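You operate a simulated robot arm through the tools that you are given. There is no shell and no other tool. Be economical: measure what you need, move in short steps, check, and stop when the job is done.

You are at the controls of a simulated robot arm. One attempt, no reset.

## Task
Seal the clear bag at the card's heat, then switch the sealer off.
Fine: the bag on the sealer's bed; read the film card; push the bag up to the stop; press once the green lamp is lit.

It is judged by the outcome, as a careful person would: the job done as asked, and still so three seconds after it is handed in. It fails if anything else is knocked over, pushed out of place, dropped, spilled or broken. Lids that push on must go on centred and level and be pressed home; caps that screw on are set level and turned clockwise until they are tight.

## Robot
A 6-joint arm with a two-finger parallel gripper, fixed in place. Base frame: the origin is at the foot of the arm, x ahead of it, y to its left, z up; the work surface is at about z = 783. Readings come in mm, degrees, newtons and seconds.
With the tool pointing down near the work surface it reaches from about 260 to 680 mm from the base axis. Its first joint turns from -66.0 to 66.0 degrees. Payload 2.9 kg.
Tool frame: the origin (TCP) lies between the finger pads and is the grasp point; the fingertips stand 30 mm ahead of it; z points along the fingers, y is the line along which they close. Largest opening 110 mm; finger width 20, thickness 10; the body of the gripper, 48 by 112 mm, starts 55 mm behind the TCP.
Orientation is that of the tool frame in the base frame, as a unit quaternion [w, x, y, z]. With the fingers straight down and closing along the base's y, the tool's x points along the base's -x, its y along +y and its z along -z.

## Interface
- The arm moves only by the tool move_arm. Its argument "plan" is a list of rows, each a list of 7 numbers: the shift along the tool's x, y, z in mm, then the turn, a rotation vector about the tool's x, y, z in degrees, then the gripper command, from -1 (fully open) to 1 (shut), values between in proportion. In form: [[x, y, z, wx, wy, wz, claw], ...]. A call has 1 to 20 rows; each row is the pose to reach, as a shift and turn from the pose commanded when the call began, along the tool's axes at that moment. Each row takes 0.2 s and may step no farther than 50 mm and 8.6 degrees from the row before; otherwise, or with a gripper value out of range, the whole call is refused. Where a pose cannot be reached the arm comes as near as it can. A force on the tool above 40 N (or 10 N above the force at the start of the call, whichever is more), or a blocked arm, ends the call early, and 0.2 s more pass. Each finger travels about 108 mm/s and halts on what it meets, pressing with about 34 N; the grip force reading is that of the motor and also rises with nothing between the fingers. The clock runs only during rows and for 0.2 s after the last one: add rows that repeat a pose to give the fingers time. It gives the time, the measured TCP pose, the force on the tool (base axes), the opening and the grip force at its end, in the units of the frame above (readings bear some noise), with the torque about the TCP (base axes, N m) and any sound that the robot's microphone picked up.
- Cameras (640 x 400 px; columns grow to the right, rows downward): "scene" is fixed at [77.9, 437, 1378.7]; the picture's right is [-0.72, -0.69, 0.00], its down [-0.43, 0.45, -0.78] and it looks along [0.54, -0.57, -0.63] (base axes); focal length 308 px, centre (320, 200). "wrist" rides on the gripper at [72, 17, -103] in the tool frame; the picture's right is [-0.23, 0.97, 0.00], its down [-0.76, -0.18, -0.62] and it looks along [-0.61, -0.14, 0.78] (tool axes); focal length 222 px, centre (320, 200). There is no depth. A picture from a camera that has moved, and an enlarged one, comes with that camera's place and axes in the base frame and with its lens.
- snapshot(camera): a new picture of that camera. No time passes.
- enlarge(camera, box): a new picture of the part [left, top, right, bottom] of that camera's present view, enlarged. No time passes.
- job_done(): hands the job in; it is judged then, once.

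Work in short steps. Places have to be worked out from the pictures, the camera data and where the tool is seen: move nearer, look again, correct. Check each grasp and each placing, and mend what went wrong. You have 120 turns and 64 pictures in all, those below and enlarged ones among them. Open the gripper and draw the arm clear of the work before you hand the job in, unless the task says otherwise; then end with one line.

The tools are called after "Emit:" as name(argument=value, ...) on one line, values as JSON. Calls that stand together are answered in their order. move_arm: Moves the arm, as the interface text tells. Its arguments: {"type":"object","properties":{"plan":{"type":"array","items":{"type":"array","items":{"type":"number"}}}},"required":["plan"]} The other tools are called the same way: snapshot (camera) takes a picture; enlarge (camera, box) takes an enlarged picture of a part of a camera's view; job_done () hands the job in.

At the start:

```text
time_s: 0.0
eef_pos: [409.1, -33.3, 1150.2]
tool_rot: [0.0, 0.001, 1.0, 0.001]
wrist_force: [0.3, 0.1, -0.7]
moment: [0.01, 0.02, 0.0]
opening: 110.1
grip_force: 0.0
```

scene: 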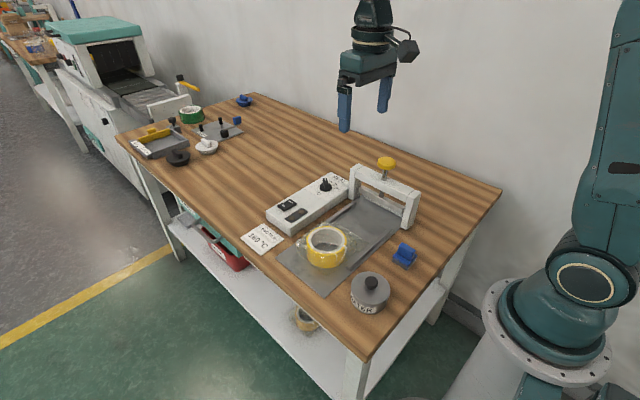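
wrist: 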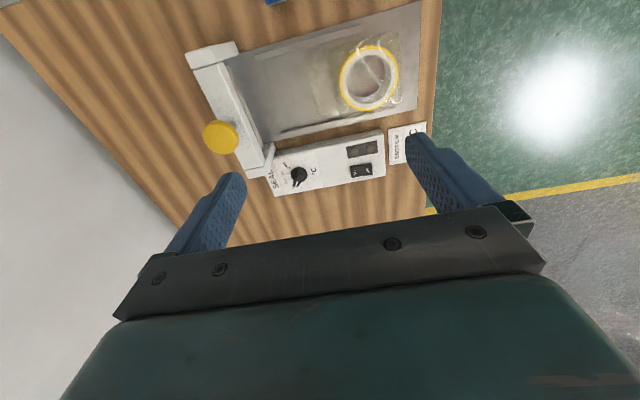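

I see the sealer with its dial, switch, card, bag with tape roll. I'll enlarge both views for details.

Emit:
enlarge(camera="scene", box=[230, 140, 430, 310])

Emit:
enlarge(camera="wrist", box=[180, 0, 440, 200])

Emit:
enlarge(camera="scene", box=[235, 170, 355, 260])

```text
2.35 times, centred on (330, 225) of scene
camera zoom: at [77.9, 437.0, 1378.7], right [-0.72, -0.69, 0.0], down [-0.43, 0.45, -0.78], along [0.54, -0.57, -0.63], focal length 726 px, centre (296, 141)
```

zoom: 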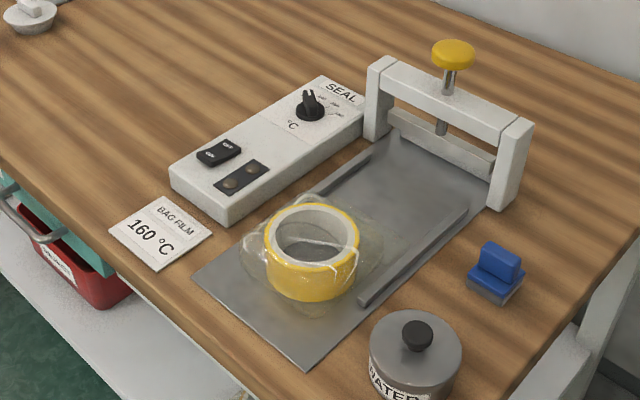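

```text
2.00 times, centred on (310, 100) of wrist
camera zoom: at [336.6, -16.9, 1251.8], right [0.23, 0.97, 0.0], down [0.76, -0.18, 0.62], along [0.61, -0.14, -0.78], focal length 444 px, centre (340, 400)
```

zoom: 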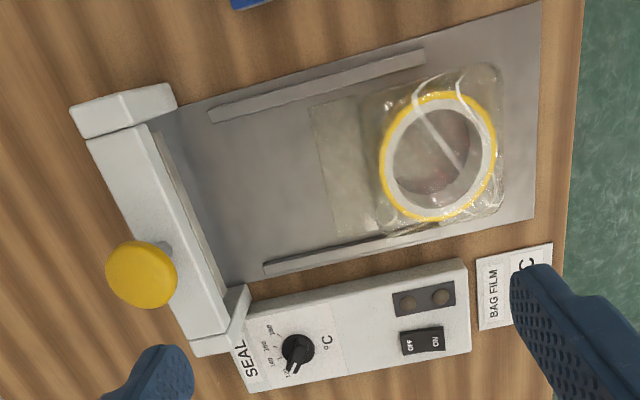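

```text
4.44 times, centred on (295, 215) of scene
camera zoom: at [77.9, 437.0, 1378.7], right [-0.72, -0.69, 0.0], down [-0.43, 0.45, -0.78], along [0.54, -0.57, -0.63], focal length 1371 px, centre (431, 133)
```

zoom: 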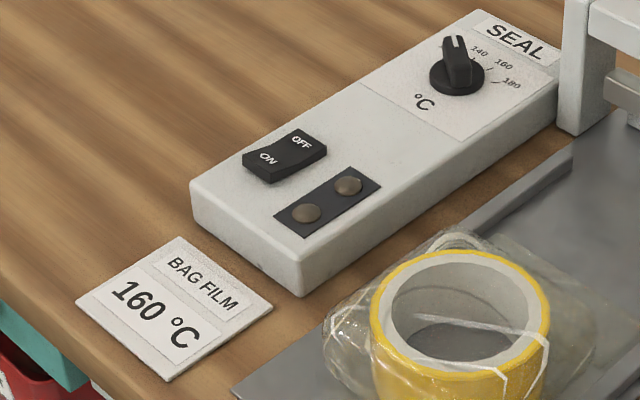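

Card reads 160 °C. I judge: dial ≈(585,-123), switch ≈(606,15) with ON on the +y side, roll ≈(432,42), press knob ≈(430,-183,948). I move above the dial for a closer look.

Emit:
move_arm(plan=[[-25, -13, 25, 0, 0, 0, -1], [-55, -28, 55, 0, 0, 0, -1], [-85, -43, 85, 0, 0, 0, -1], [-115, -58, 115, 0, 0, 0, -0.5], [-145, -74, 145, 0, 0, 0, -0.3], [-176, -90, 175, 0, 0, 0, -0.2], [-176, -90, 190, 0, 0, 0, -0.2]])

Emit:
snapshot(camera="wrist")

Emit:
enlarge(camera="wrist", box=[240, 100, 400, 200])

```text
time_s: 1.6
eef_pos: [585.8, -123.7, 959.1]
tool_rot: [0.0, 0.0, 1.0, 0.0]
wrist_force: [-0.1, 0.8, -0.1]
moment: [0.0, 0.02, -0.01]
opening: 65.8
grip_force: 0.1
```

```text
58 pictures are left
camera wrist: at [512.8, -107.0, 1061.3], right [0.23, 0.97, 0.0], down [0.76, -0.18, 0.62], along [0.61, -0.14, -0.78], focal length 222 px, centre (320, 200)
```

wrist: 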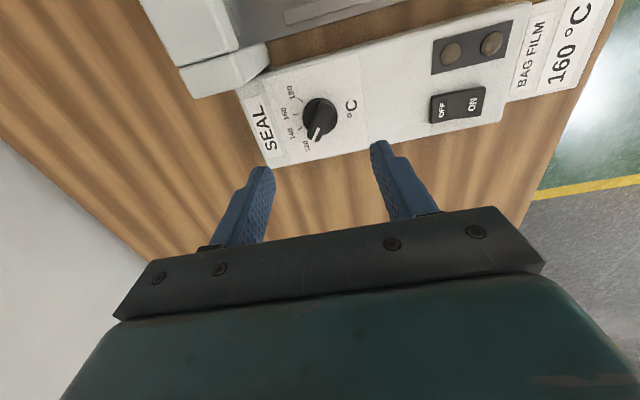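

```text
4.00 times, centred on (320, 150) of wrist
camera zoom: at [512.8, -107.0, 1061.3], right [0.23, 0.97, 0.0], down [0.76, -0.18, 0.62], along [0.61, -0.14, -0.78], focal length 888 px, centre (320, 400)
```

zoom: 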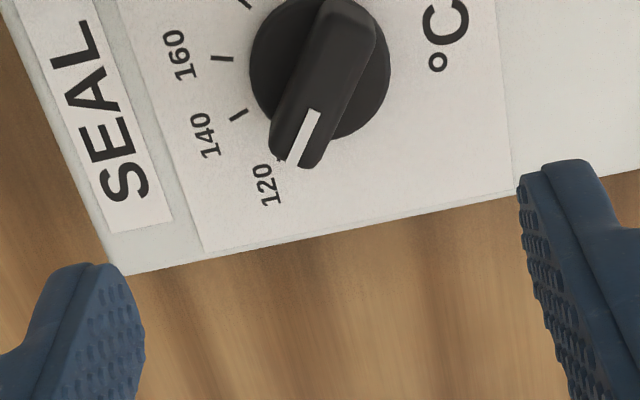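

Pointer is at 120 (tool-frame pitch ≈40° per 20 °C), so it needs about 80° clockwise. I align the fingers across the knob's bar and lower partway.

Emit:
move_arm(plan=[[-1, -1, 15, 0, 0, 8, 0], [-2, -1, 30, 0, 0, 16, 0.05], [-2.7, -1.3, 45, 0, 0, 24, 0.1], [-2.7, -1.3, 64, 0, 0, 31, 0.1], [-2.7, -1.3, 74, 0, 0, 31, 0.1]])

Emit:
enlarge(camera="wrist", box=[200, 100, 440, 250])

Emit:
enlarge(camera="scene", box=[280, 120, 400, 220])

```text
time_s: 2.8
eef_pos: [587.3, -124.3, 885.1]
tool_rot: [0.0, 0.268, 0.963, 0.0]
wrist_force: [0.8, 0.0, 0.2]
moment: [0.02, -0.01, -0.02]
opening: 49.5
grip_force: 0.0
```

```text
2.67 times, centred on (320, 175) of wrist
camera zoom: at [534.4, -73.5, 987.7], right [0.7, 0.72, 0.0], down [0.56, -0.55, 0.62], along [0.45, -0.43, -0.78], focal length 592 px, centre (320, 267)
```

zoom: 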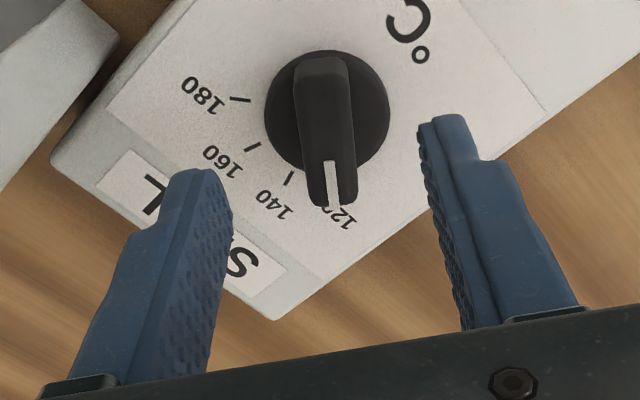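

```text
4.00 times, centred on (340, 170) of scene
camera zoom: at [77.9, 437.0, 1378.7], right [-0.72, -0.69, 0.0], down [-0.43, 0.45, -0.78], along [0.54, -0.57, -0.63], focal length 1234 px, centre (240, 320)
```

zoom: 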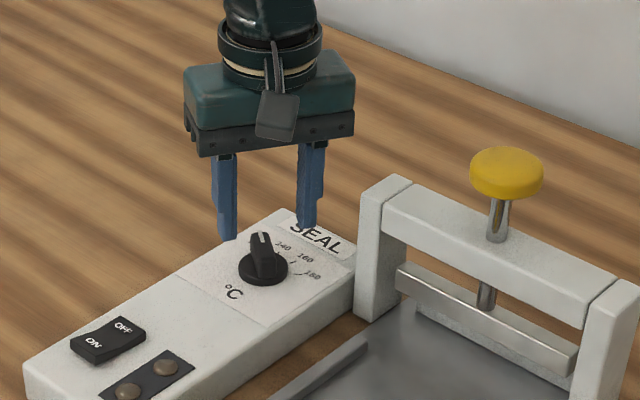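

Triangulating, knob centre ≈(590,-124), panel z≈817, ticks 36° apart. I correct position and angle by a few mm/degrees, lower so the tips are at ≈830, and close on the bar.

Emit:
move_arm(plan=[[-2.2, 1.6, 5, 0, 0, 5.5, 0.1], [-2.2, 1.6, 12, 0, 0, 5.5, 0.1], [-2.2, 1.6, 19, 0, 0, 5.5, 0.1], [-2.2, 1.6, 25, 0, 0, 5.5, 0.1], [-2.2, 1.6, 25, 0, 0, 5.5, 0.1]])

Emit:
enlarge(camera="wrist", box=[200, 100, 440, 250])

Emit:
enlarge(camera="scene", box=[280, 130, 376, 210])

```text
time_s: 4.0
eef_pos: [591.5, -123.4, 860.3]
tool_rot: [0.0, 0.313, 0.95, 0.0]
wrist_force: [0.4, 0.2, -0.2]
moment: [0.03, -0.01, -0.01]
opening: 49.4
grip_force: 0.0
```

```text
2.67 times, centred on (320, 175) of wrist
camera zoom: at [543.0, -67.8, 963.4], right [0.76, 0.65, 0.0], down [0.51, -0.6, 0.62], along [0.4, -0.47, -0.78], focal length 592 px, centre (320, 267)
```

zoom: 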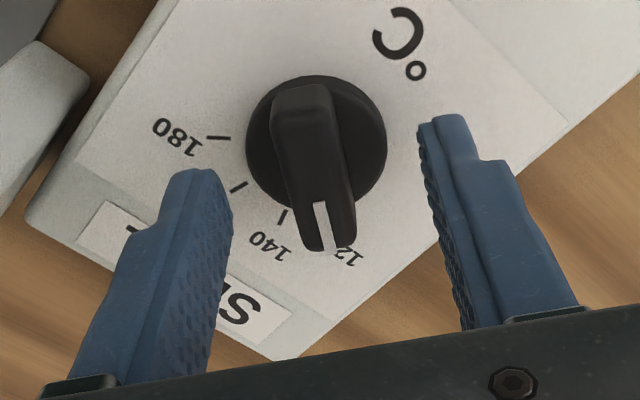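

```text
5.00 times, centred on (328, 170) of scene
camera zoom: at [77.9, 437.0, 1378.7], right [-0.72, -0.69, 0.0], down [-0.43, 0.45, -0.78], along [0.54, -0.57, -0.63], focal length 1542 px, centre (280, 350)
```

zoom: 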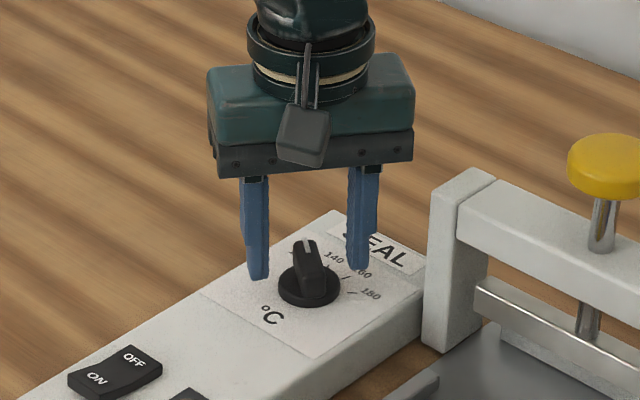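

Aligned well and no contact; closing on the bar.

Emit:
move_arm(plan=[[0.5, 0, 0, 0, 0, 0, 0.4], [0.5, 0, 0, 0, 0, 0, 0.7], [0.5, 0, 0, 0, 0, 0, 1], [0.5, 0, 0, 0, 0, 0, 1]])

Emit:
enlarge(camera="wrist", box=[200, 100, 440, 250])

```text
time_s: 5.0
eef_pos: [590.3, -125.1, 861.2]
tool_rot: [-0.001, 0.315, 0.949, 0.0]
wrist_force: [-5.3, -5.6, 0.7]
moment: [-0.06, 0.16, -0.56]
opening: 14.7
grip_force: 45.1
```

```text
2.67 times, centred on (320, 175) of wrist
camera zoom: at [542.1, -67.9, 963.1], right [0.76, 0.65, 0.0], down [0.51, -0.6, 0.62], along [0.4, -0.48, -0.78], focal length 592 px, centre (320, 267)
```

zoom: 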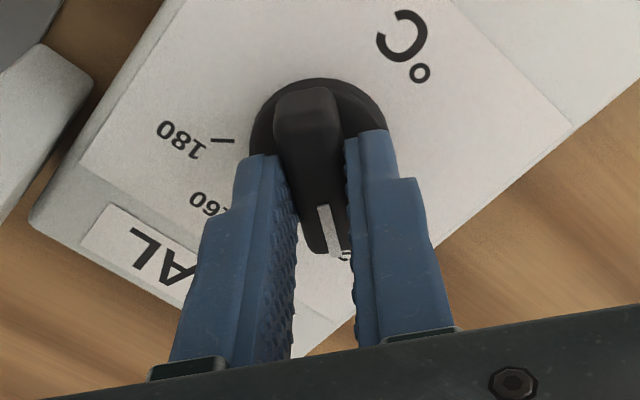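

Gripped (14.7 mm). Easing the side load slightly and turning the knob clockwise 36° first.

Emit:
move_arm(plan=[[0.5, -1, 0, 0, 0, 0, 1], [0.5, -1, 0, 0, 0, 7.5, 1], [0.5, -1, 0, 0, 0, 15, 1], [0.5, -1, 0, 0, 0, 22.5, 1], [0.5, -1, 0, 0, 0, 30, 1], [0.5, -1, 0, 0, 0, 37, 1], [0.5, -1, 0, 0, 0, 37, 1]])

Emit:
enlarge(camera="wrist", box=[200, 100, 440, 250])

```text
time_s: 6.6
eef_pos: [589.1, -123.8, 861.4]
tool_rot: [0.0, 0.598, 0.801, 0.0]
wrist_force: [13.4, 3.4, -5.3]
moment: [-1.12, -0.63, -0.02]
opening: 14.5
grip_force: 45.1
```

```text
2.67 times, centred on (320, 175) of wrist
camera zoom: at [585.6, -50.3, 963.1], right [1.0, 0.06, 0.0], down [0.04, -0.78, 0.62], along [0.04, -0.62, -0.78], focal length 592 px, centre (320, 267)
```

zoom: 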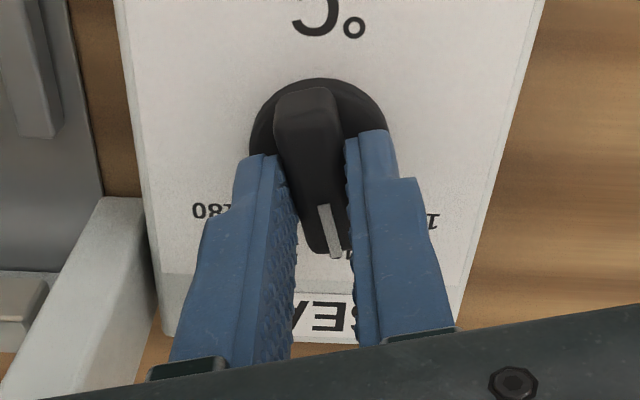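

It turns along with the grip. Another 35° to 160.

Emit:
move_arm(plan=[[0, 1, 0, 0, 0, 0, 1], [0, 1.5, 0, 0, 0, 7.5, 1], [0, 1.5, 0, 0, 0, 15, 1], [0, 1.5, 0, 0, 0, 22.5, 1], [0, 1.5, 0, 0, 0, 30, 1], [0, 1.5, 0, 0, 0, 35, 1], [0, 1.5, 0, 0, 0, 35, 1]])

Emit:
enlarge(camera="wrist", box=[200, 100, 440, 250])

Emit:
enlarge(camera="scene", box=[280, 140, 376, 200])

```text
time_s: 8.2
eef_pos: [590.3, -122.9, 860.2]
tool_rot: [0.0, 0.812, 0.584, 0.0]
wrist_force: [1.4, -2.6, 2.4]
moment: [1.19, -0.38, -0.01]
opening: 14.6
grip_force: 45.3
```

```text
2.67 times, centred on (320, 175) of wrist
camera zoom: at [629.7, -61.3, 963.1], right [0.85, -0.53, 0.0], down [-0.41, -0.67, 0.62], along [-0.33, -0.53, -0.78], focal length 592 px, centre (320, 267)
```

zoom: 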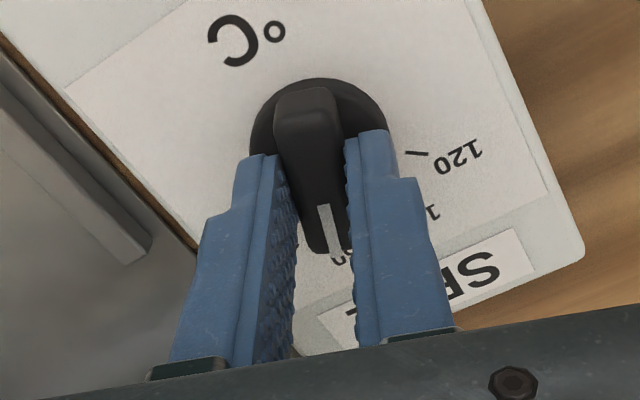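

```text
6.67 times, centred on (328, 170) of scene
camera zoom: at [77.9, 436.9, 1378.8], right [-0.72, -0.69, 0.0], down [-0.43, 0.45, -0.78], along [0.54, -0.57, -0.63], focal length 2056 px, centre (267, 400)
```

zoom: 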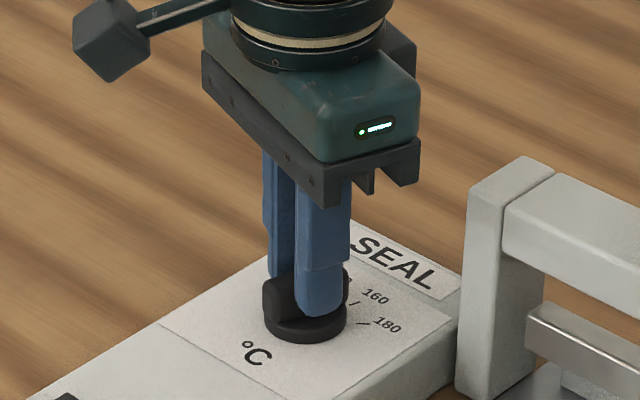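

Knob bar should point ≈-108.6° (160 tick ≈-107°). Release, lift and check.

Emit:
move_arm(plan=[[0, 0, 0, 0, 0, 0, 0.5], [0, 0, 0, 0, 0, 0, 0.2], [0, 0, 0, 0, 0, 0, 0.1], [0, 0, -30, 0, 0, 0, 0.1], [0, 0, -60, 0, 0, 0, 0.1], [0, 0, -80, 0, 0, 0, 0.1]])

Emit:
enlarge(camera="wrist", box=[240, 80, 400, 180])

Emit:
enlarge(camera="scene", box=[280, 160, 376, 220])

```text
time_s: 9.6
eef_pos: [589.1, -123.2, 942.2]
tool_rot: [0.0, 0.812, 0.583, 0.0]
wrist_force: [0.4, -0.2, -0.6]
moment: [0.0, -0.02, 0.02]
opening: 49.7
grip_force: 0.0
```

```text
4.00 times, centred on (320, 130) of wrist
camera zoom: at [628.8, -59.7, 1044.4], right [0.85, -0.52, 0.0], down [-0.41, -0.67, 0.62], along [-0.33, -0.53, -0.78], focal length 888 px, centre (320, 480)
```

zoom: 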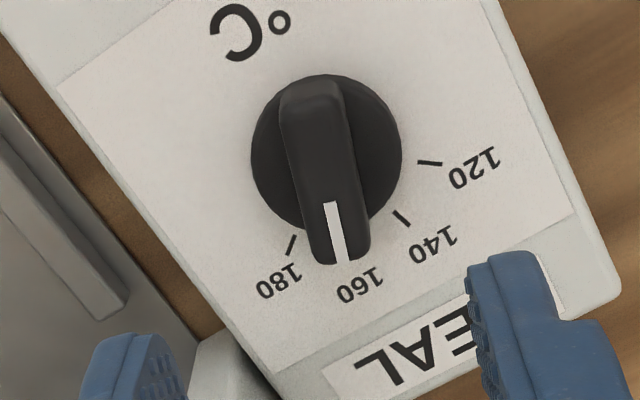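

```text
6.67 times, centred on (328, 190) of scene
camera zoom: at [77.9, 437.0, 1378.7], right [-0.72, -0.69, 0.0], down [-0.43, 0.45, -0.78], along [0.54, -0.57, -0.63], focal length 2056 px, centre (267, 267)
```

zoom: 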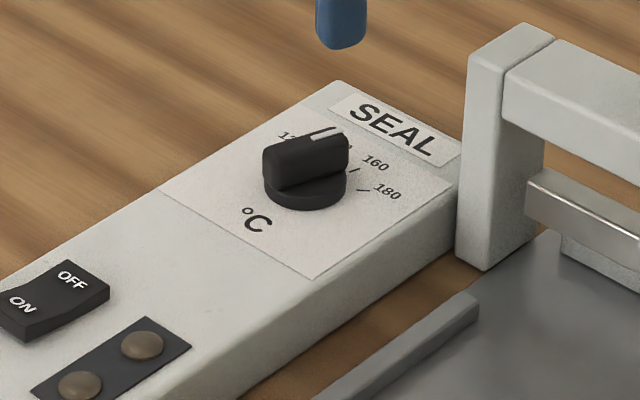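

The pointer now lies on 160. Next I go behind the bag (+y side) with the fingers spread along x and look toward the bar and stop.

Emit:
move_arm(plan=[[26, -29, -10, 0, 0, -3, 0.1], [52, -59, -18, 0, 0, -6, 0.1], [78, -89, -18, 0, 0, -9, 0.1], [104, -119, -18, 0, 0, -12, 0.1], [130, -149, -18, 0, 0, -15, 0.0], [156, -178, -18, 0, 0, -18, -0.1], [182, -208, -18, 0, 0, -18.6, -0.2], [208, -238, -18, 0, 0, -18.6, -0.2]])

Emit:
snapshot(camera="wrist")

Emit:
enlarge(camera="wrist", box=[220, 50, 420, 175])

```text
time_s: 11.4
eef_pos: [429.2, 149.6, 955.4]
tool_rot: [0.001, 0.706, 0.708, 0.0]
wrist_force: [0.7, 0.2, 0.6]
moment: [0.0, -0.02, 0.0]
opening: 65.7
grip_force: 0.1
```

```text
46 pictures are left
camera wrist: at [446.5, 221.3, 1058.9], right [0.97, -0.23, 0.0], down [-0.18, -0.76, 0.62], along [-0.14, -0.61, -0.78], focal length 222 px, centre (320, 200)
```

wrist: 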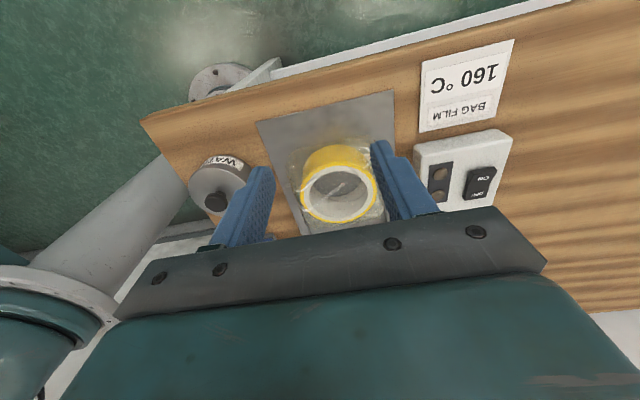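

```text
3.20 times, centred on (320, 112) of wrist
camera zoom: at [446.5, 221.3, 1058.9], right [0.97, -0.23, 0.0], down [-0.18, -0.76, 0.62], along [-0.14, -0.61, -0.78], focal length 711 px, centre (320, 480)
```

zoom: 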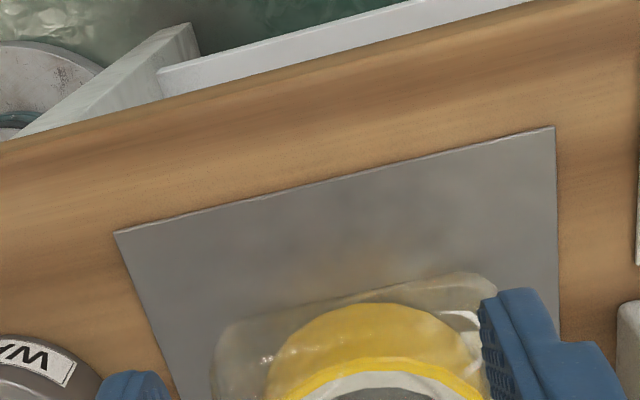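

Roll centre ≈(433,48), bag centred at x≈430 between rails; clear space behind it. I lower behind the bag and look at the stop area.

Emit:
move_arm(plan=[[5, 3, 40, 0, 0, 0, -0.15], [5, 3, 80, 0, 0, 0, -0.1], [5, 3, 123, 0, 0, 0, -0.09], [5, 3, 123, 0, 0, 0, -0.09]])

Emit:
enlarge(camera="scene", box=[270, 150, 430, 270])

Emit:
snapshot(camera="wrist")

```text
time_s: 12.4
eef_pos: [430.5, 155.0, 834.7]
tool_rot: [0.0, 0.706, 0.708, 0.001]
wrist_force: [-0.3, 0.2, 0.4]
moment: [0.0, 0.03, 0.0]
opening: 60.0
grip_force: 0.1
```

```text
3.33 times, centred on (350, 210) of scene
camera zoom: at [77.9, 437.0, 1378.7], right [-0.72, -0.69, 0.0], down [-0.43, 0.45, -0.78], along [0.54, -0.57, -0.63], focal length 1028 px, centre (220, 167)
```

zoom: 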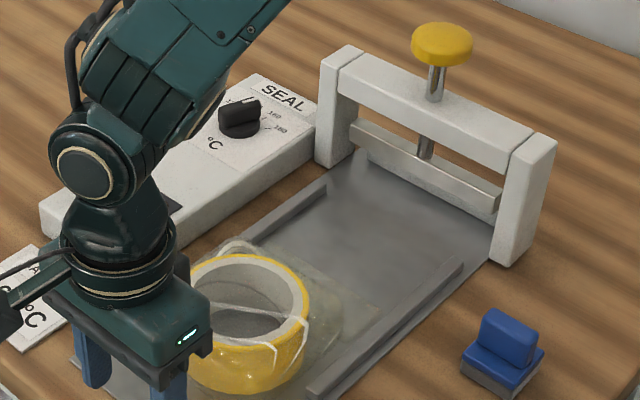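

```text
43 pictures are left
camera wrist: at [448.5, 227.2, 936.9], right [0.97, -0.23, 0.0], down [-0.18, -0.76, 0.62], along [-0.14, -0.61, -0.78], focal length 222 px, centre (320, 200)
```

wrist: 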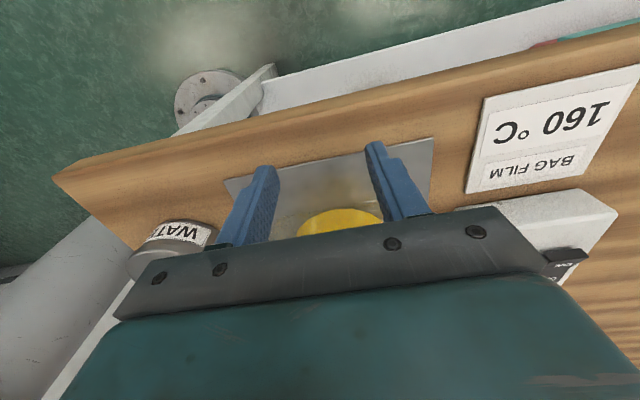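

Now push slowly in -y: approach to contact, then a first part of the travel.

Emit:
move_arm(plan=[[-20, 1.5, 0, 0, 0, 0, -0.09], [-40, 1.5, 0, 0, 0, 0, -0.09], [-50, 1.5, 0, 0, 0, 0, -0.09], [-56, 1.5, 0, 0, 0, 0, -0.09], [-62, 1.5, 0, 0, 0, 0, -0.09], [-68, 1.5, 0, 0, 0, 0, -0.09], [-74, 1.5, 0, 0, 0, 0, -0.09], [-80, 1.5, 0, 0, 0, 0, -0.09], [-86, 1.5, 0, 0, 0, 0, -0.09], [-92, 1.5, 0, 0, 0, 0, -0.09], [-98, 1.5, 0, 0, 0, 0, -0.09], [-104, 1.5, 0, 0, 0, 0, -0.09], [-110, 1.5, 0, 0, 0, 0, -0.09]])

Emit:
enlarge(camera="scene", box=[270, 150, 430, 270])

Emit:
snapshot(camera="wrist")

```text
time_s: 15.2
eef_pos: [433.8, 44.3, 834.8]
tool_rot: [-0.001, 0.706, 0.708, 0.0]
wrist_force: [0.9, -1.2, -0.5]
moment: [0.04, -0.01, -0.03]
opening: 60.0
grip_force: 0.0
```

```text
3.33 times, centred on (350, 210) of scene
camera zoom: at [77.9, 437.0, 1378.7], right [-0.72, -0.69, 0.0], down [-0.43, 0.45, -0.78], along [0.54, -0.57, -0.63], focal length 1028 px, centre (220, 167)
```

zoom: 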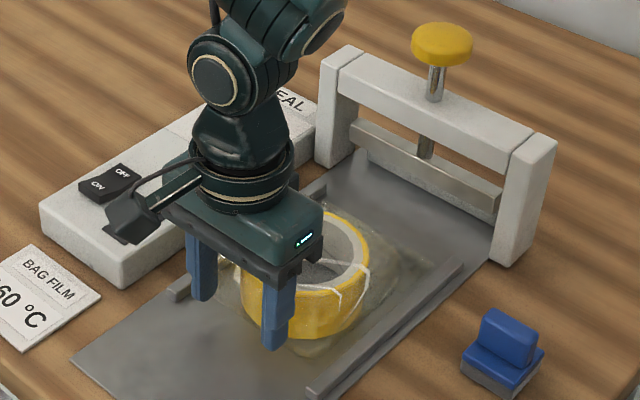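

```text
41 pictures are left
camera wrist: at [452.2, 115.8, 937.5], right [0.97, -0.23, 0.0], down [-0.18, -0.76, 0.62], along [-0.14, -0.61, -0.78], focal length 222 px, centre (320, 200)
```

wrist: 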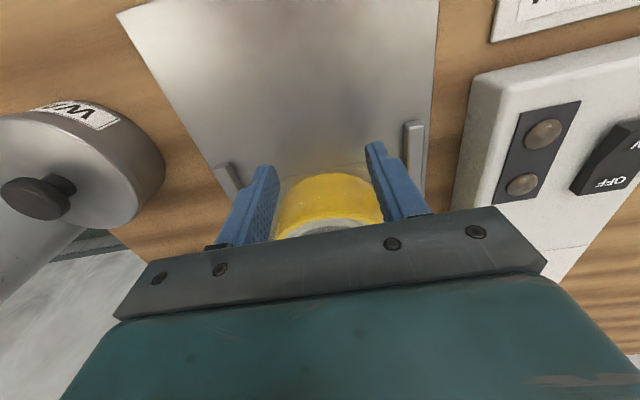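

The roll moves nicely centred with ~1 N. Continue pushing 50 mm more.

Emit:
move_arm(plan=[[-6, 0, 0, 0, 0, 0, -0.09], [-12, 0, 0, 0, 0, 0, -0.09], [-18, 0, 0, 0, 0, 0, -0.09], [-24, 0, 0, 0, 0, 0, -0.09], [-30, 0, 0, 0, 0, 0, -0.09], [-36, 0, 0, 0, 0, 0, -0.09], [-42, 0, 0, 0, 0, 0, -0.09], [-48, 0, 0, 0, 0, 0, -0.09]])

Emit:
enlarge(camera="scene", box=[310, 150, 430, 250])

```text
time_s: 17.0
eef_pos: [435.3, -5.3, 835.0]
tool_rot: [0.0, 0.706, 0.708, -0.001]
wrist_force: [-0.5, 0.0, 0.2]
moment: [-0.04, 0.01, 0.02]
opening: 60.2
grip_force: 0.1
```

```text
4.00 times, centred on (370, 200) of scene
camera zoom: at [77.9, 437.0, 1378.7], right [-0.72, -0.69, 0.0], down [-0.43, 0.45, -0.78], along [0.54, -0.57, -0.63], focal length 1234 px, centre (120, 200)
```

zoom: 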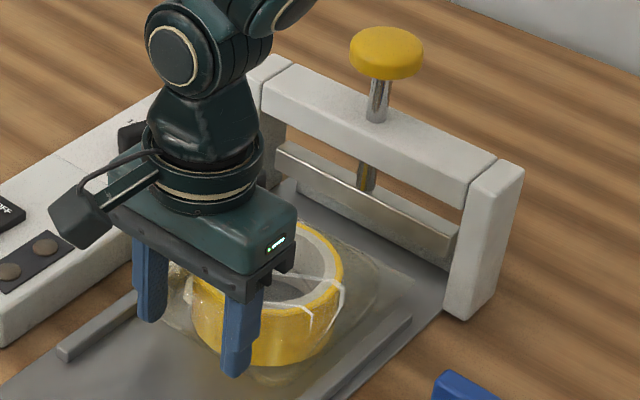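

Mouth is approaching the bar. Continue with small steps and watch the force.

Emit:
move_arm(plan=[[-5, 0, 0, 0, 0, 0, -0.09], [-10, -0.5, 0, 0, 0, 0, -0.09], [-15, -1, 0, 0, 0, 0, -0.09], [-20, -1, 0, 0, 0, 0, -0.09], [-24, -1, 0, 0, 0, 0, -0.09]])

Emit:
enlarge(camera="scene", box=[330, 160, 426, 240])

```text
time_s: 18.2
eef_pos: [433.9, -28.9, 834.5]
tool_rot: [0.0, 0.707, 0.708, 0.001]
wrist_force: [0.1, 0.7, 0.0]
moment: [-0.01, 0.01, -0.01]
opening: 60.0
grip_force: 0.0
```

```text
5.00 times, centred on (378, 200) of scene
camera zoom: at [77.9, 437.0, 1378.7], right [-0.72, -0.69, 0.0], down [-0.43, 0.45, -0.78], along [0.54, -0.57, -0.63], focal length 1542 px, centre (30, 200)
```

zoom: 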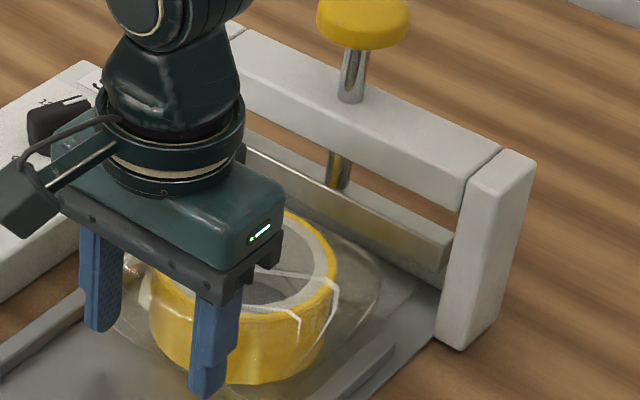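

Estimated mouth y≈-177, right at the bar. Continue in 3 mm steps watching force.

Emit:
move_arm(plan=[[-3, 0, 0, 0, 0, 0, -0.09], [-6, 0, 0, 0, 0, 0, -0.09], [-9, 0, 0, 0, 0, 0, -0.09]])

Emit:
enlarge(camera="scene", box=[360, 180, 420, 230])

```text
time_s: 19.0
eef_pos: [433.4, -30.9, 835.4]
tool_rot: [-0.006, 0.703, 0.711, 0.005]
wrist_force: [-0.3, 7.1, 2.2]
moment: [-0.01, 0.07, -0.36]
opening: 59.8
grip_force: 0.1
stopped in row 3: the force on the tool passed its limit at 43 N (the readings are from after the stop); the commanded pose is now the measured one
```

```text
8.00 times, centred on (390, 205) of scene
camera zoom: at [77.9, 437.1, 1378.7], right [-0.72, -0.69, 0.0], down [-0.43, 0.45, -0.78], along [0.54, -0.57, -0.63], focal length 2467 px, centre (-240, 160)
```

zoom: 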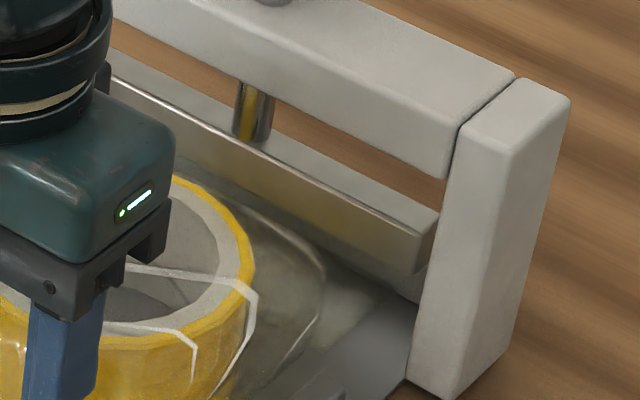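

The stop was reached (force rose sharply; sealer hasn't moved). Back off in +y, then raise and check the bag.

Emit:
move_arm(plan=[[5, 0, 0, 0, 0, 0, -0.09], [20, 0, 0, 0, 0, 0, -0.09], [50, 0, 0, 0, 0, 0, -0.09], [90, 0, 0, 0, 0, 0, -0.09], [110, 0, -30, 0, 0, 0, -0.09], [120, 0, -80, 0, 0, 0, -0.09], [120, 0, -125, 0, 0, 0, -0.09]])

Emit:
snapshot(camera="wrist")

Emit:
enlarge(camera="scene", box=[310, 150, 430, 250])

```text
refused: row 6 steps farther than a row can; nothing moved
```

```text
37 pictures are left
camera wrist: at [450.9, 40.0, 939.3], right [0.98, -0.22, 0.0], down [-0.17, -0.77, 0.61], along [-0.14, -0.6, -0.79], focal length 222 px, centre (320, 200)
```

wrist: 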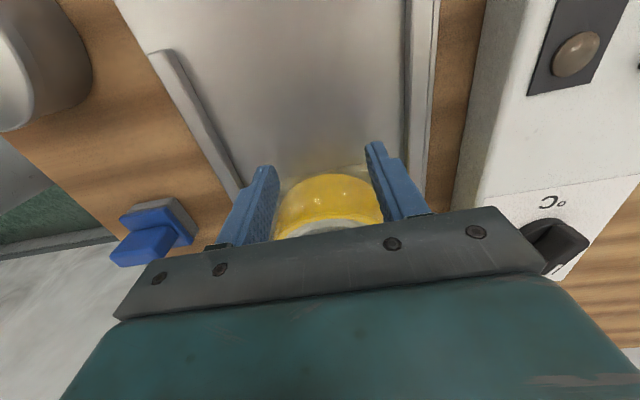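

```text
4.00 times, centred on (370, 200) of scene
camera zoom: at [77.9, 437.1, 1378.7], right [-0.72, -0.69, 0.0], down [-0.43, 0.45, -0.78], along [0.54, -0.57, -0.63], focal length 1234 px, centre (120, 200)
```

zoom: 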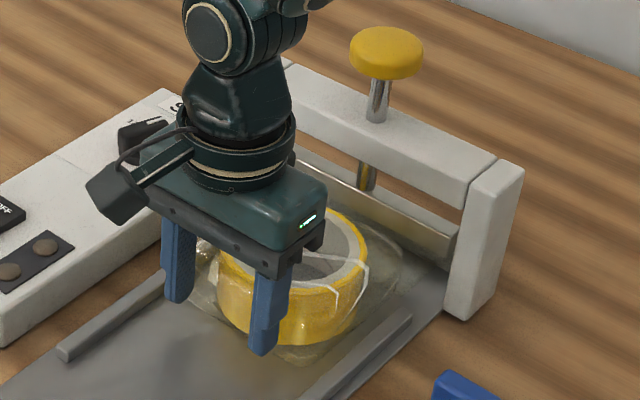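

Plan was refused for a step size; retry with finer rows.

Emit:
move_arm(plan=[[5, 0, 0, 0, 0, 0, -0.09], [20, 0, 0, 0, 0, 0, -0.09], [50, 0, 0, 0, 0, 0, -0.09], [80, 0, -10, 0, 0, 0, -0.09], [105, 0, -35, 0, 0, 0, -0.09], [120, 0, -75, 0, 0, 0, -0.09], [120, 0, -120, 0, 0, 0, -0.09]])

Emit:
enlarge(camera="scene", box=[310, 150, 430, 250])

```text
time_s: 20.6
eef_pos: [431.3, 87.0, 956.9]
tool_rot: [-0.005, 0.704, 0.71, 0.005]
wrist_force: [0.2, -0.4, -0.3]
moment: [0.02, -0.01, 0.02]
opening: 59.9
grip_force: 0.0
```

```text
4.00 times, centred on (370, 200) of scene
camera zoom: at [77.9, 437.0, 1378.7], right [-0.72, -0.69, 0.0], down [-0.43, 0.45, -0.78], along [0.54, -0.57, -0.63], focal length 1234 px, centre (120, 200)
```

zoom: 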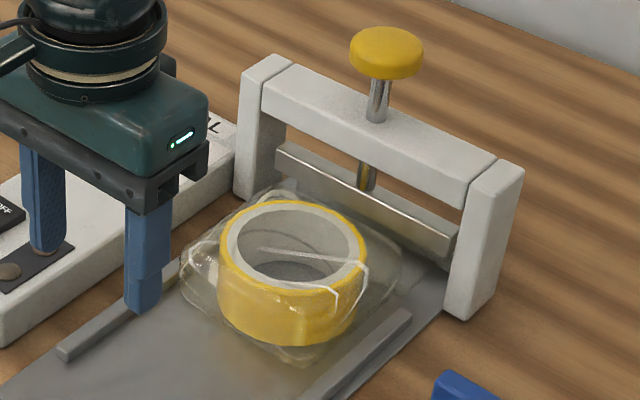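

Bag sits straight with its mouth under the bar. Next, the switch: centre ≈(608,14), ON half at y≈28. I move above it with fingers shut, correcting the slight tilt.

Emit:
move_arm(plan=[[-10, 40, 5, 0, -0.8, 0.5, 0.5], [-25, 80, 15, 0, -0.8, 0.5, 1], [-40, 120, 30, 0, -0.8, 0.5, 1], [-57, 160, 45, 0, -0.8, 0.5, 1], [-57, 177, 57, 0, -0.8, 0.5, 1], [-57, 177, 57, 0, -0.8, 0.5, 1]])

Emit:
snapshot(camera="wrist")

Emit:
enlarge(camera="scene", box=[230, 150, 350, 250])

```text
time_s: 22.0
eef_pos: [610.9, 34.2, 898.9]
tool_rot: [0.0, 0.707, 0.707, -0.001]
wrist_force: [-0.2, -0.3, -0.9]
moment: [0.01, 0.02, -0.02]
opening: 0.1
grip_force: 33.9
```

```text
34 pictures are left
camera wrist: at [627.8, 105.6, 1000.2], right [0.97, -0.23, 0.0], down [-0.18, -0.76, 0.63], along [-0.14, -0.61, -0.78], focal length 222 px, centre (320, 200)
```

wrist: 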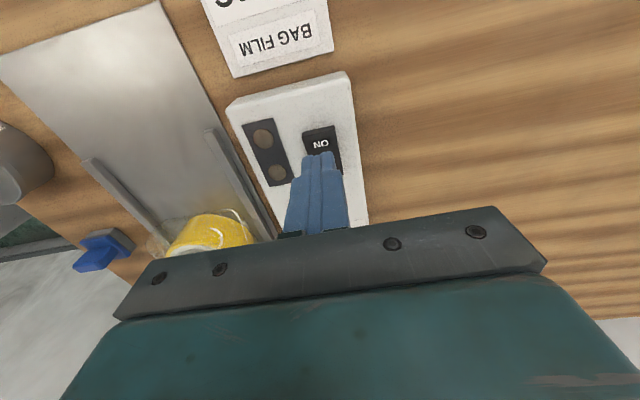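

```text
4.00 times, centred on (290, 200) of scene
camera zoom: at [77.9, 437.0, 1378.7], right [-0.72, -0.69, 0.0], down [-0.43, 0.45, -0.78], along [0.54, -0.57, -0.63], focal length 1234 px, centre (440, 200)
```

zoom: 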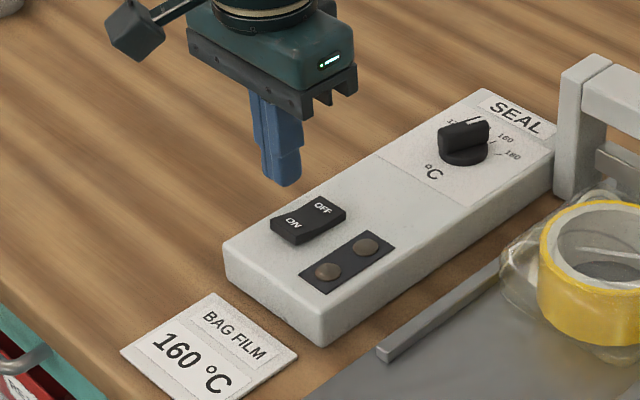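

TCP is over the ON half (x≈611, ON text at y≈30). Shift -4 mm in y and press down.

Emit:
move_arm(plan=[[-4, 0, 15, 0, 0, 0, 1], [-4, 0, 30, 0, 0, 0, 1], [-4, 0, 34, 0, 0, 0, 1], [-4, 0, 38, 0, 0, 0, 1], [-4, 0, 42, 0, 0, 0, 1], [-4, 0, 46, 0, 0, 0, 1]])

Emit:
enlarge(camera="scene", box=[230, 150, 350, 250])

```text
time_s: 23.4
eef_pos: [610.8, 28.6, 856.9]
tool_rot: [0.001, 0.707, 0.708, 0.001]
wrist_force: [-6.5, 2.9, 17.0]
moment: [-0.09, 0.22, -0.02]
opening: 0.1
grip_force: 34.3
```

```text
4.00 times, centred on (290, 200) of scene
camera zoom: at [77.4, 437.0, 1378.7], right [-0.72, -0.69, 0.0], down [-0.43, 0.45, -0.78], along [0.54, -0.57, -0.62], focal length 1234 px, centre (440, 200)
```

zoom: 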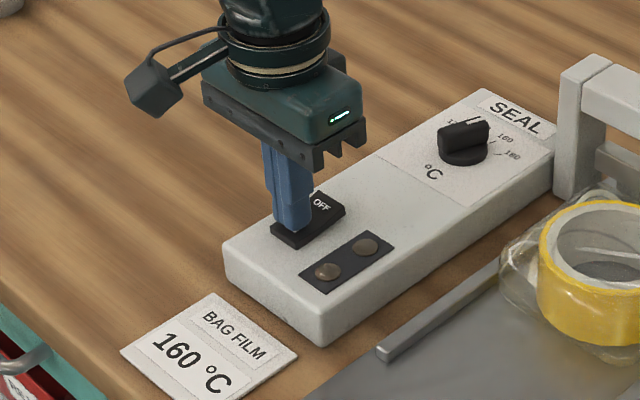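

In contact at 17 N, lamps still dark. Press a bit further.

Emit:
move_arm(plan=[[0, 0, 3, 0, 0, 0, 1], [0, 0, 5, 0, 0, 0, 1], [0, 0, 7, 0, 0, 0, 1]])

Emit:
enlarge(camera="scene", box=[230, 150, 350, 250])

```text
time_s: 23.9
eef_pos: [611.8, 27.9, 856.0]
tool_rot: [0.002, 0.707, 0.707, 0.002]
wrist_force: [-2.0, 0.6, 3.7]
moment: [-0.07, 0.04, -0.07]
opening: 0.0
grip_force: 33.4
stopped in row 2: the force on the tool passed its limit at 44 N (the readings are from after the stop); the commanded pose is now the measured one
```

```text
4.00 times, centred on (290, 200) of scene
camera zoom: at [77.8, 437.0, 1378.7], right [-0.72, -0.69, 0.0], down [-0.43, 0.45, -0.78], along [0.54, -0.57, -0.63], focal length 1234 px, centre (440, 200)
```

zoom: 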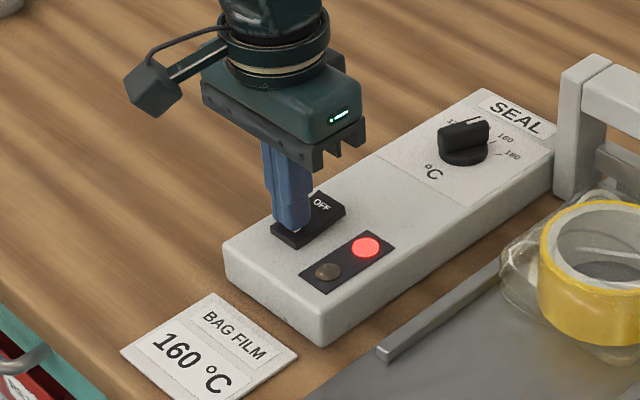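

Red (heating) lamp is lit. Lift off and go above the press knob at ≈(430,-183), then look.

Emit:
move_arm(plan=[[0, 0, -40, 0.3, 0, 0, 1], [0, 0, -85, 0.3, 0, 0, 1], [0, 0, -130, 0.3, 0, 0, 1], [-30, -26, -160, 0.3, 0, 0, 1], [-60, -52, -165, 0.3, 0, 0, 1], [-95, -80, -165, 0.3, 0, 0, 1], [-130, -112, -165, 0.3, 0, 0, 1], [-165, -142, -165, 0.3, 0, 0, 1], [-195, -168, -165, 0.3, 0, 0, 1], [-211, -182, -165, 0.3, 0, 0, 1]])

Emit:
snapshot(camera="wrist")

Emit:
snapshot(camera="scene")

```text
time_s: 26.1
eef_pos: [429.7, -184.0, 1019.2]
tool_rot: [-0.001, 0.707, 0.707, -0.001]
wrist_force: [0.4, -1.1, 0.0]
moment: [-0.01, 0.01, 0.0]
opening: 0.0
grip_force: 33.6
```

```text
30 pictures are left
camera wrist: at [446.3, -111.4, 1122.0], right [0.97, -0.23, 0.0], down [-0.18, -0.76, 0.62], along [-0.14, -0.61, -0.78], focal length 222 px, centre (320, 200)
```

wrist: 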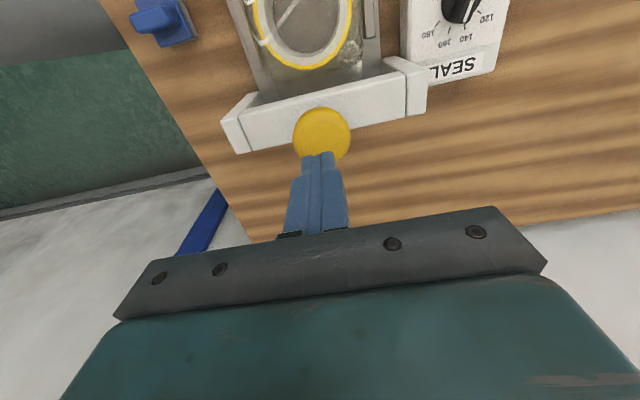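

```text
29 pictures are left
```

scene: 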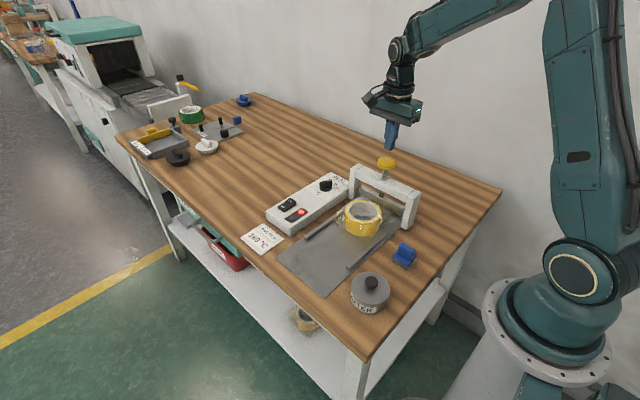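

Knob top ≈(431,-184,945), directly below the tool. Lower to just above it and wait for the green lamp.

Emit:
move_arm(plan=[[0, 1, 10, 0, 0, 0, 1], [0, 1, 25, 0, 0, 0, 1], [0, 1, 25, 0, 0, 0, 1], [0, 1, 25, 0, 0, 0, 1], [0, 1, 25, 0, 0, 0, 1], [0, 1, 25, 0, 0, 0, 1], [0, 1, 25, 0, 0, 0, 1], [0, 1, 25, 0, 0, 0, 1], [0, 1, 25, 0, 0, 0, 1], [0, 1, 25, 0, 0, 0, 1], [0, 1, 25, 0, 0, 0, 1], [0, 1, 25, 0, 0, 0, 1], [0, 1, 25, 0, 0, 0, 1], [0, 1, 25, 0, 0, 0, 1], [0, 1, 25, 0, 0, 0, 1]])

Emit:
enlarge(camera="scene", box=[270, 130, 430, 250])

```text
time_s: 29.3
eef_pos: [430.3, -182.2, 995.4]
tool_rot: [0.0, 0.707, 0.707, -0.002]
wrist_force: [-0.1, -0.7, 0.1]
moment: [0.03, 0.02, -0.04]
opening: 0.4
grip_force: 34.3
```

```text
3.33 times, centred on (350, 190) of scene
camera zoom: at [77.9, 437.0, 1378.7], right [-0.72, -0.69, 0.0], down [-0.43, 0.45, -0.78], along [0.54, -0.57, -0.63], focal length 1028 px, centre (220, 233)
```

zoom: 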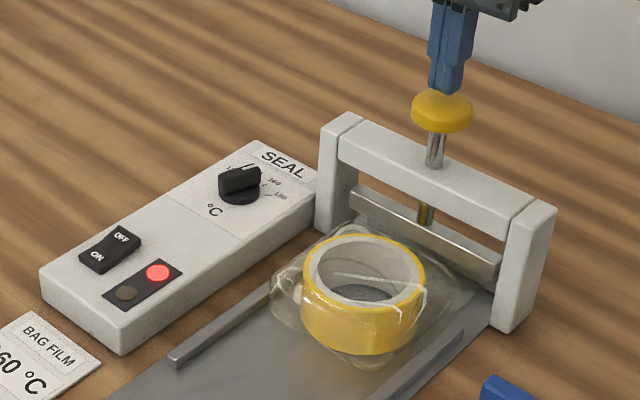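

Still red; wait 4 s.

Emit:
move_arm(plan=[[0, 0, 0, 0, 0, 0, 1], [0, 0, 0, 0, 0, 0, 1], [0, 0, 0, 0, 0, 0, 1], [0, 0, 0, 0, 0, 0, 1], [0, 0, 0, 0, 0, 0, 1], [0, 0, 0, 0, 0, 0, 1], [0, 0, 0, 0, 0, 0, 1], [0, 0, 0, 0, 0, 0, 1], [0, 0, 0, 0, 0, 0, 1], [0, 0, 0, 0, 0, 0, 1], [0, 0, 0, 0, 0, 0, 1], [0, 0, 0, 0, 0, 0, 1], [0, 0, 0, 0, 0, 0, 1], [0, 0, 0, 0, 0, 0, 1], [0, 0, 0, 0, 0, 0, 1], [0, 0, 0, 0, 0, 0, 1], [0, 0, 0, 0, 0, 0, 1], [0, 0, 0, 0, 0, 0, 1], [0, 0, 0, 0, 0, 0, 1], [0, 0, 0, 0, 0, 0, 1]])

Emit:
enlarge(camera="scene", box=[270, 130, 430, 250])

```text
time_s: 33.5
eef_pos: [430.1, -183.7, 996.7]
tool_rot: [0.0, 0.706, 0.708, 0.0]
wrist_force: [0.3, -0.3, -0.6]
moment: [-0.01, 0.01, -0.03]
opening: 0.0
grip_force: 34.3
```

```text
3.33 times, centred on (350, 190) of scene
camera zoom: at [77.9, 437.0, 1378.7], right [-0.72, -0.69, 0.0], down [-0.43, 0.45, -0.78], along [0.54, -0.57, -0.63], focal length 1028 px, centre (220, 233)
```

zoom: 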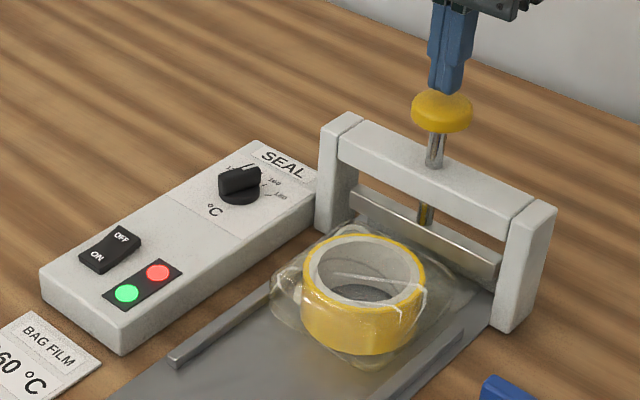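

Green is lit. Press down on the knob gradually.

Emit:
move_arm(plan=[[0, 1, 8, 0, 0, 0, 1], [0, 1, 16, 0, 0, 0, 1], [0, 1, 22, 0, 0, 0, 1], [0, 1, 28, 0, 0, 0, 1], [0, 1, 34, 0, 0, 0, 1], [0, 1, 38, 0, 0, 0, 1]])

Emit:
enlarge(camera="scene", box=[270, 130, 430, 250])

```text
time_s: 34.9
eef_pos: [431.0, -184.5, 956.7]
tool_rot: [0.0, 0.707, 0.707, 0.0]
wrist_force: [0.3, 2.5, 7.1]
moment: [0.13, -0.04, 0.08]
opening: 0.0
grip_force: 33.9
```

```text
3.33 times, centred on (350, 190) of scene
camera zoom: at [77.8, 437.1, 1378.7], right [-0.72, -0.69, 0.0], down [-0.43, 0.45, -0.78], along [0.54, -0.57, -0.63], focal length 1028 px, centre (220, 233)
```

zoom: 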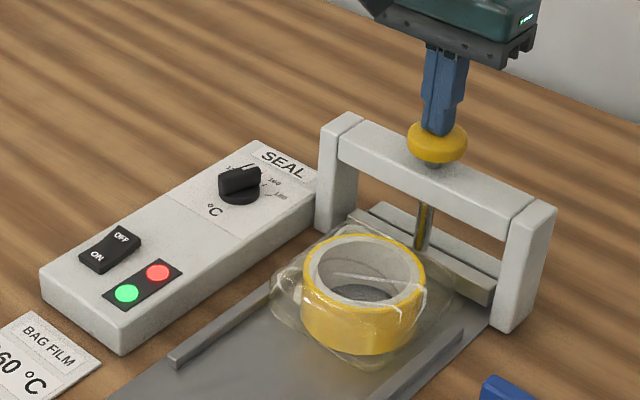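

Bar has come down at 7 N. Press a few mm further to bear on the film and hold.

Emit:
move_arm(plan=[[0, 0, 2, 0, 0, 0, 1], [0, 0, 4, 0, 0, 0, 1], [0, 0, 4, 0, 0, 0, 1]])

```text
time_s: 35.5
eef_pos: [431.8, -184.4, 958.1]
tool_rot: [0.001, 0.707, 0.707, 0.0]
wrist_force: [-5.2, 0.3, 10.0]
moment: [0.14, 0.17, 0.06]
opening: 0.0
grip_force: 33.8
stopped in row 2: the force on the tool passed its limit at 46 N (the readings are from after the stop); the commanded pose is now the measured one
```

Bottomed out on the jaw. Press 2 mm again for a firm push below the limit and hold about 3 s.

Emit:
move_arm(plan=[[0, 0, 1, 0, 0, 0, 1], [0, 0, 1.8, 0, 0, 0, 1], [0, 0, 2.2, 0, 0, 0, 1], [0, 0, 2.2, 0, 0, 0, 1], [0, 0, 2.2, 0, 0, 0, 1]])

Emit:
enlarge(camera="scene", box=[270, 130, 430, 250])

```text
time_s: 36.3
eef_pos: [432.4, -184.4, 958.1]
tool_rot: [0.002, 0.707, 0.707, 0.001]
wrist_force: [-5.1, 1.0, 9.5]
moment: [0.09, 0.2, 0.0]
opening: 0.2
grip_force: 34.3
stopped in row 4: the force on the tool passed its limit at 42 N (the readings are from after the stop); the commanded pose is now the measured one
```

```text
3.33 times, centred on (350, 190) of scene
camera zoom: at [77.6, 437.1, 1378.7], right [-0.72, -0.69, 0.0], down [-0.43, 0.45, -0.78], along [0.54, -0.57, -0.63], focal length 1028 px, centre (220, 233)
```

zoom: 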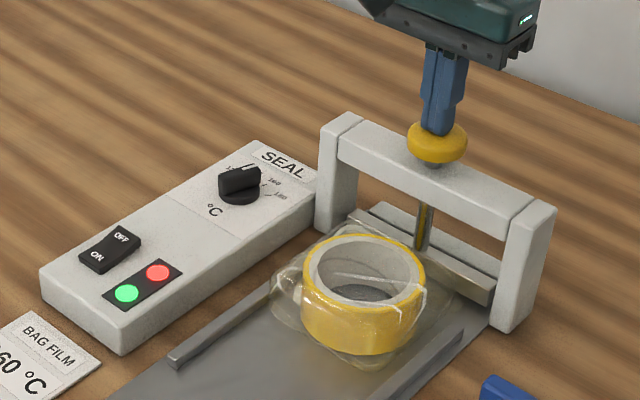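

Hold at about 1 mm (≈25 N) for 3 s.

Emit:
move_arm(plan=[[0, 0, 0.6, 0, 0, 0, 1], [0, 0, 1.1, 0, 0, 0, 1], [0, 0, 1.1, 0, 0, 0, 1], [0, 0, 1.1, 0, 0, 0, 1], [0, 0, 1.1, 0, 0, 0, 1], [0, 0, 1.1, 0, 0, 0, 1], [0, 0, 1.1, 0, 0, 0, 1], [0, 0, 1.1, 0, 0, 0, 1], [0, 0, 1.1, 0, 0, 0, 1], [0, 0, 1.1, 0, 0, 0, 1], [0, 0, 1.1, 0, 0, 0, 1], [0, 0, 1.1, 0, 0, 0, 1], [0, 0, 1.1, 0, 0, 0, 1], [0, 0, 1.1, 0, 0, 0, 1], [0, 0, 1.1, 0, 0, 0, 1]])

Emit:
enlarge(camera="scene", box=[270, 130, 430, 250])

```text
time_s: 39.5
eef_pos: [431.6, -183.1, 957.4]
tool_rot: [0.005, 0.706, 0.708, 0.001]
wrist_force: [-8.3, 4.0, 37.4]
moment: [0.36, 0.28, 0.05]
opening: 0.0
grip_force: 34.2
```

```text
3.33 times, centred on (350, 190) of scene
camera zoom: at [77.2, 437.3, 1378.7], right [-0.72, -0.69, 0.0], down [-0.43, 0.45, -0.78], along [0.54, -0.57, -0.62], focal length 1028 px, centre (220, 233)
```

zoom: 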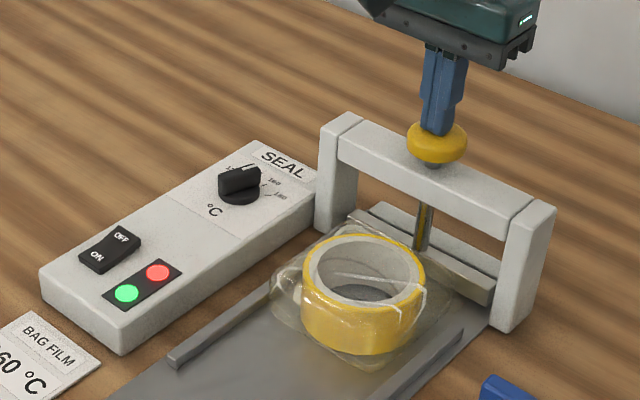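

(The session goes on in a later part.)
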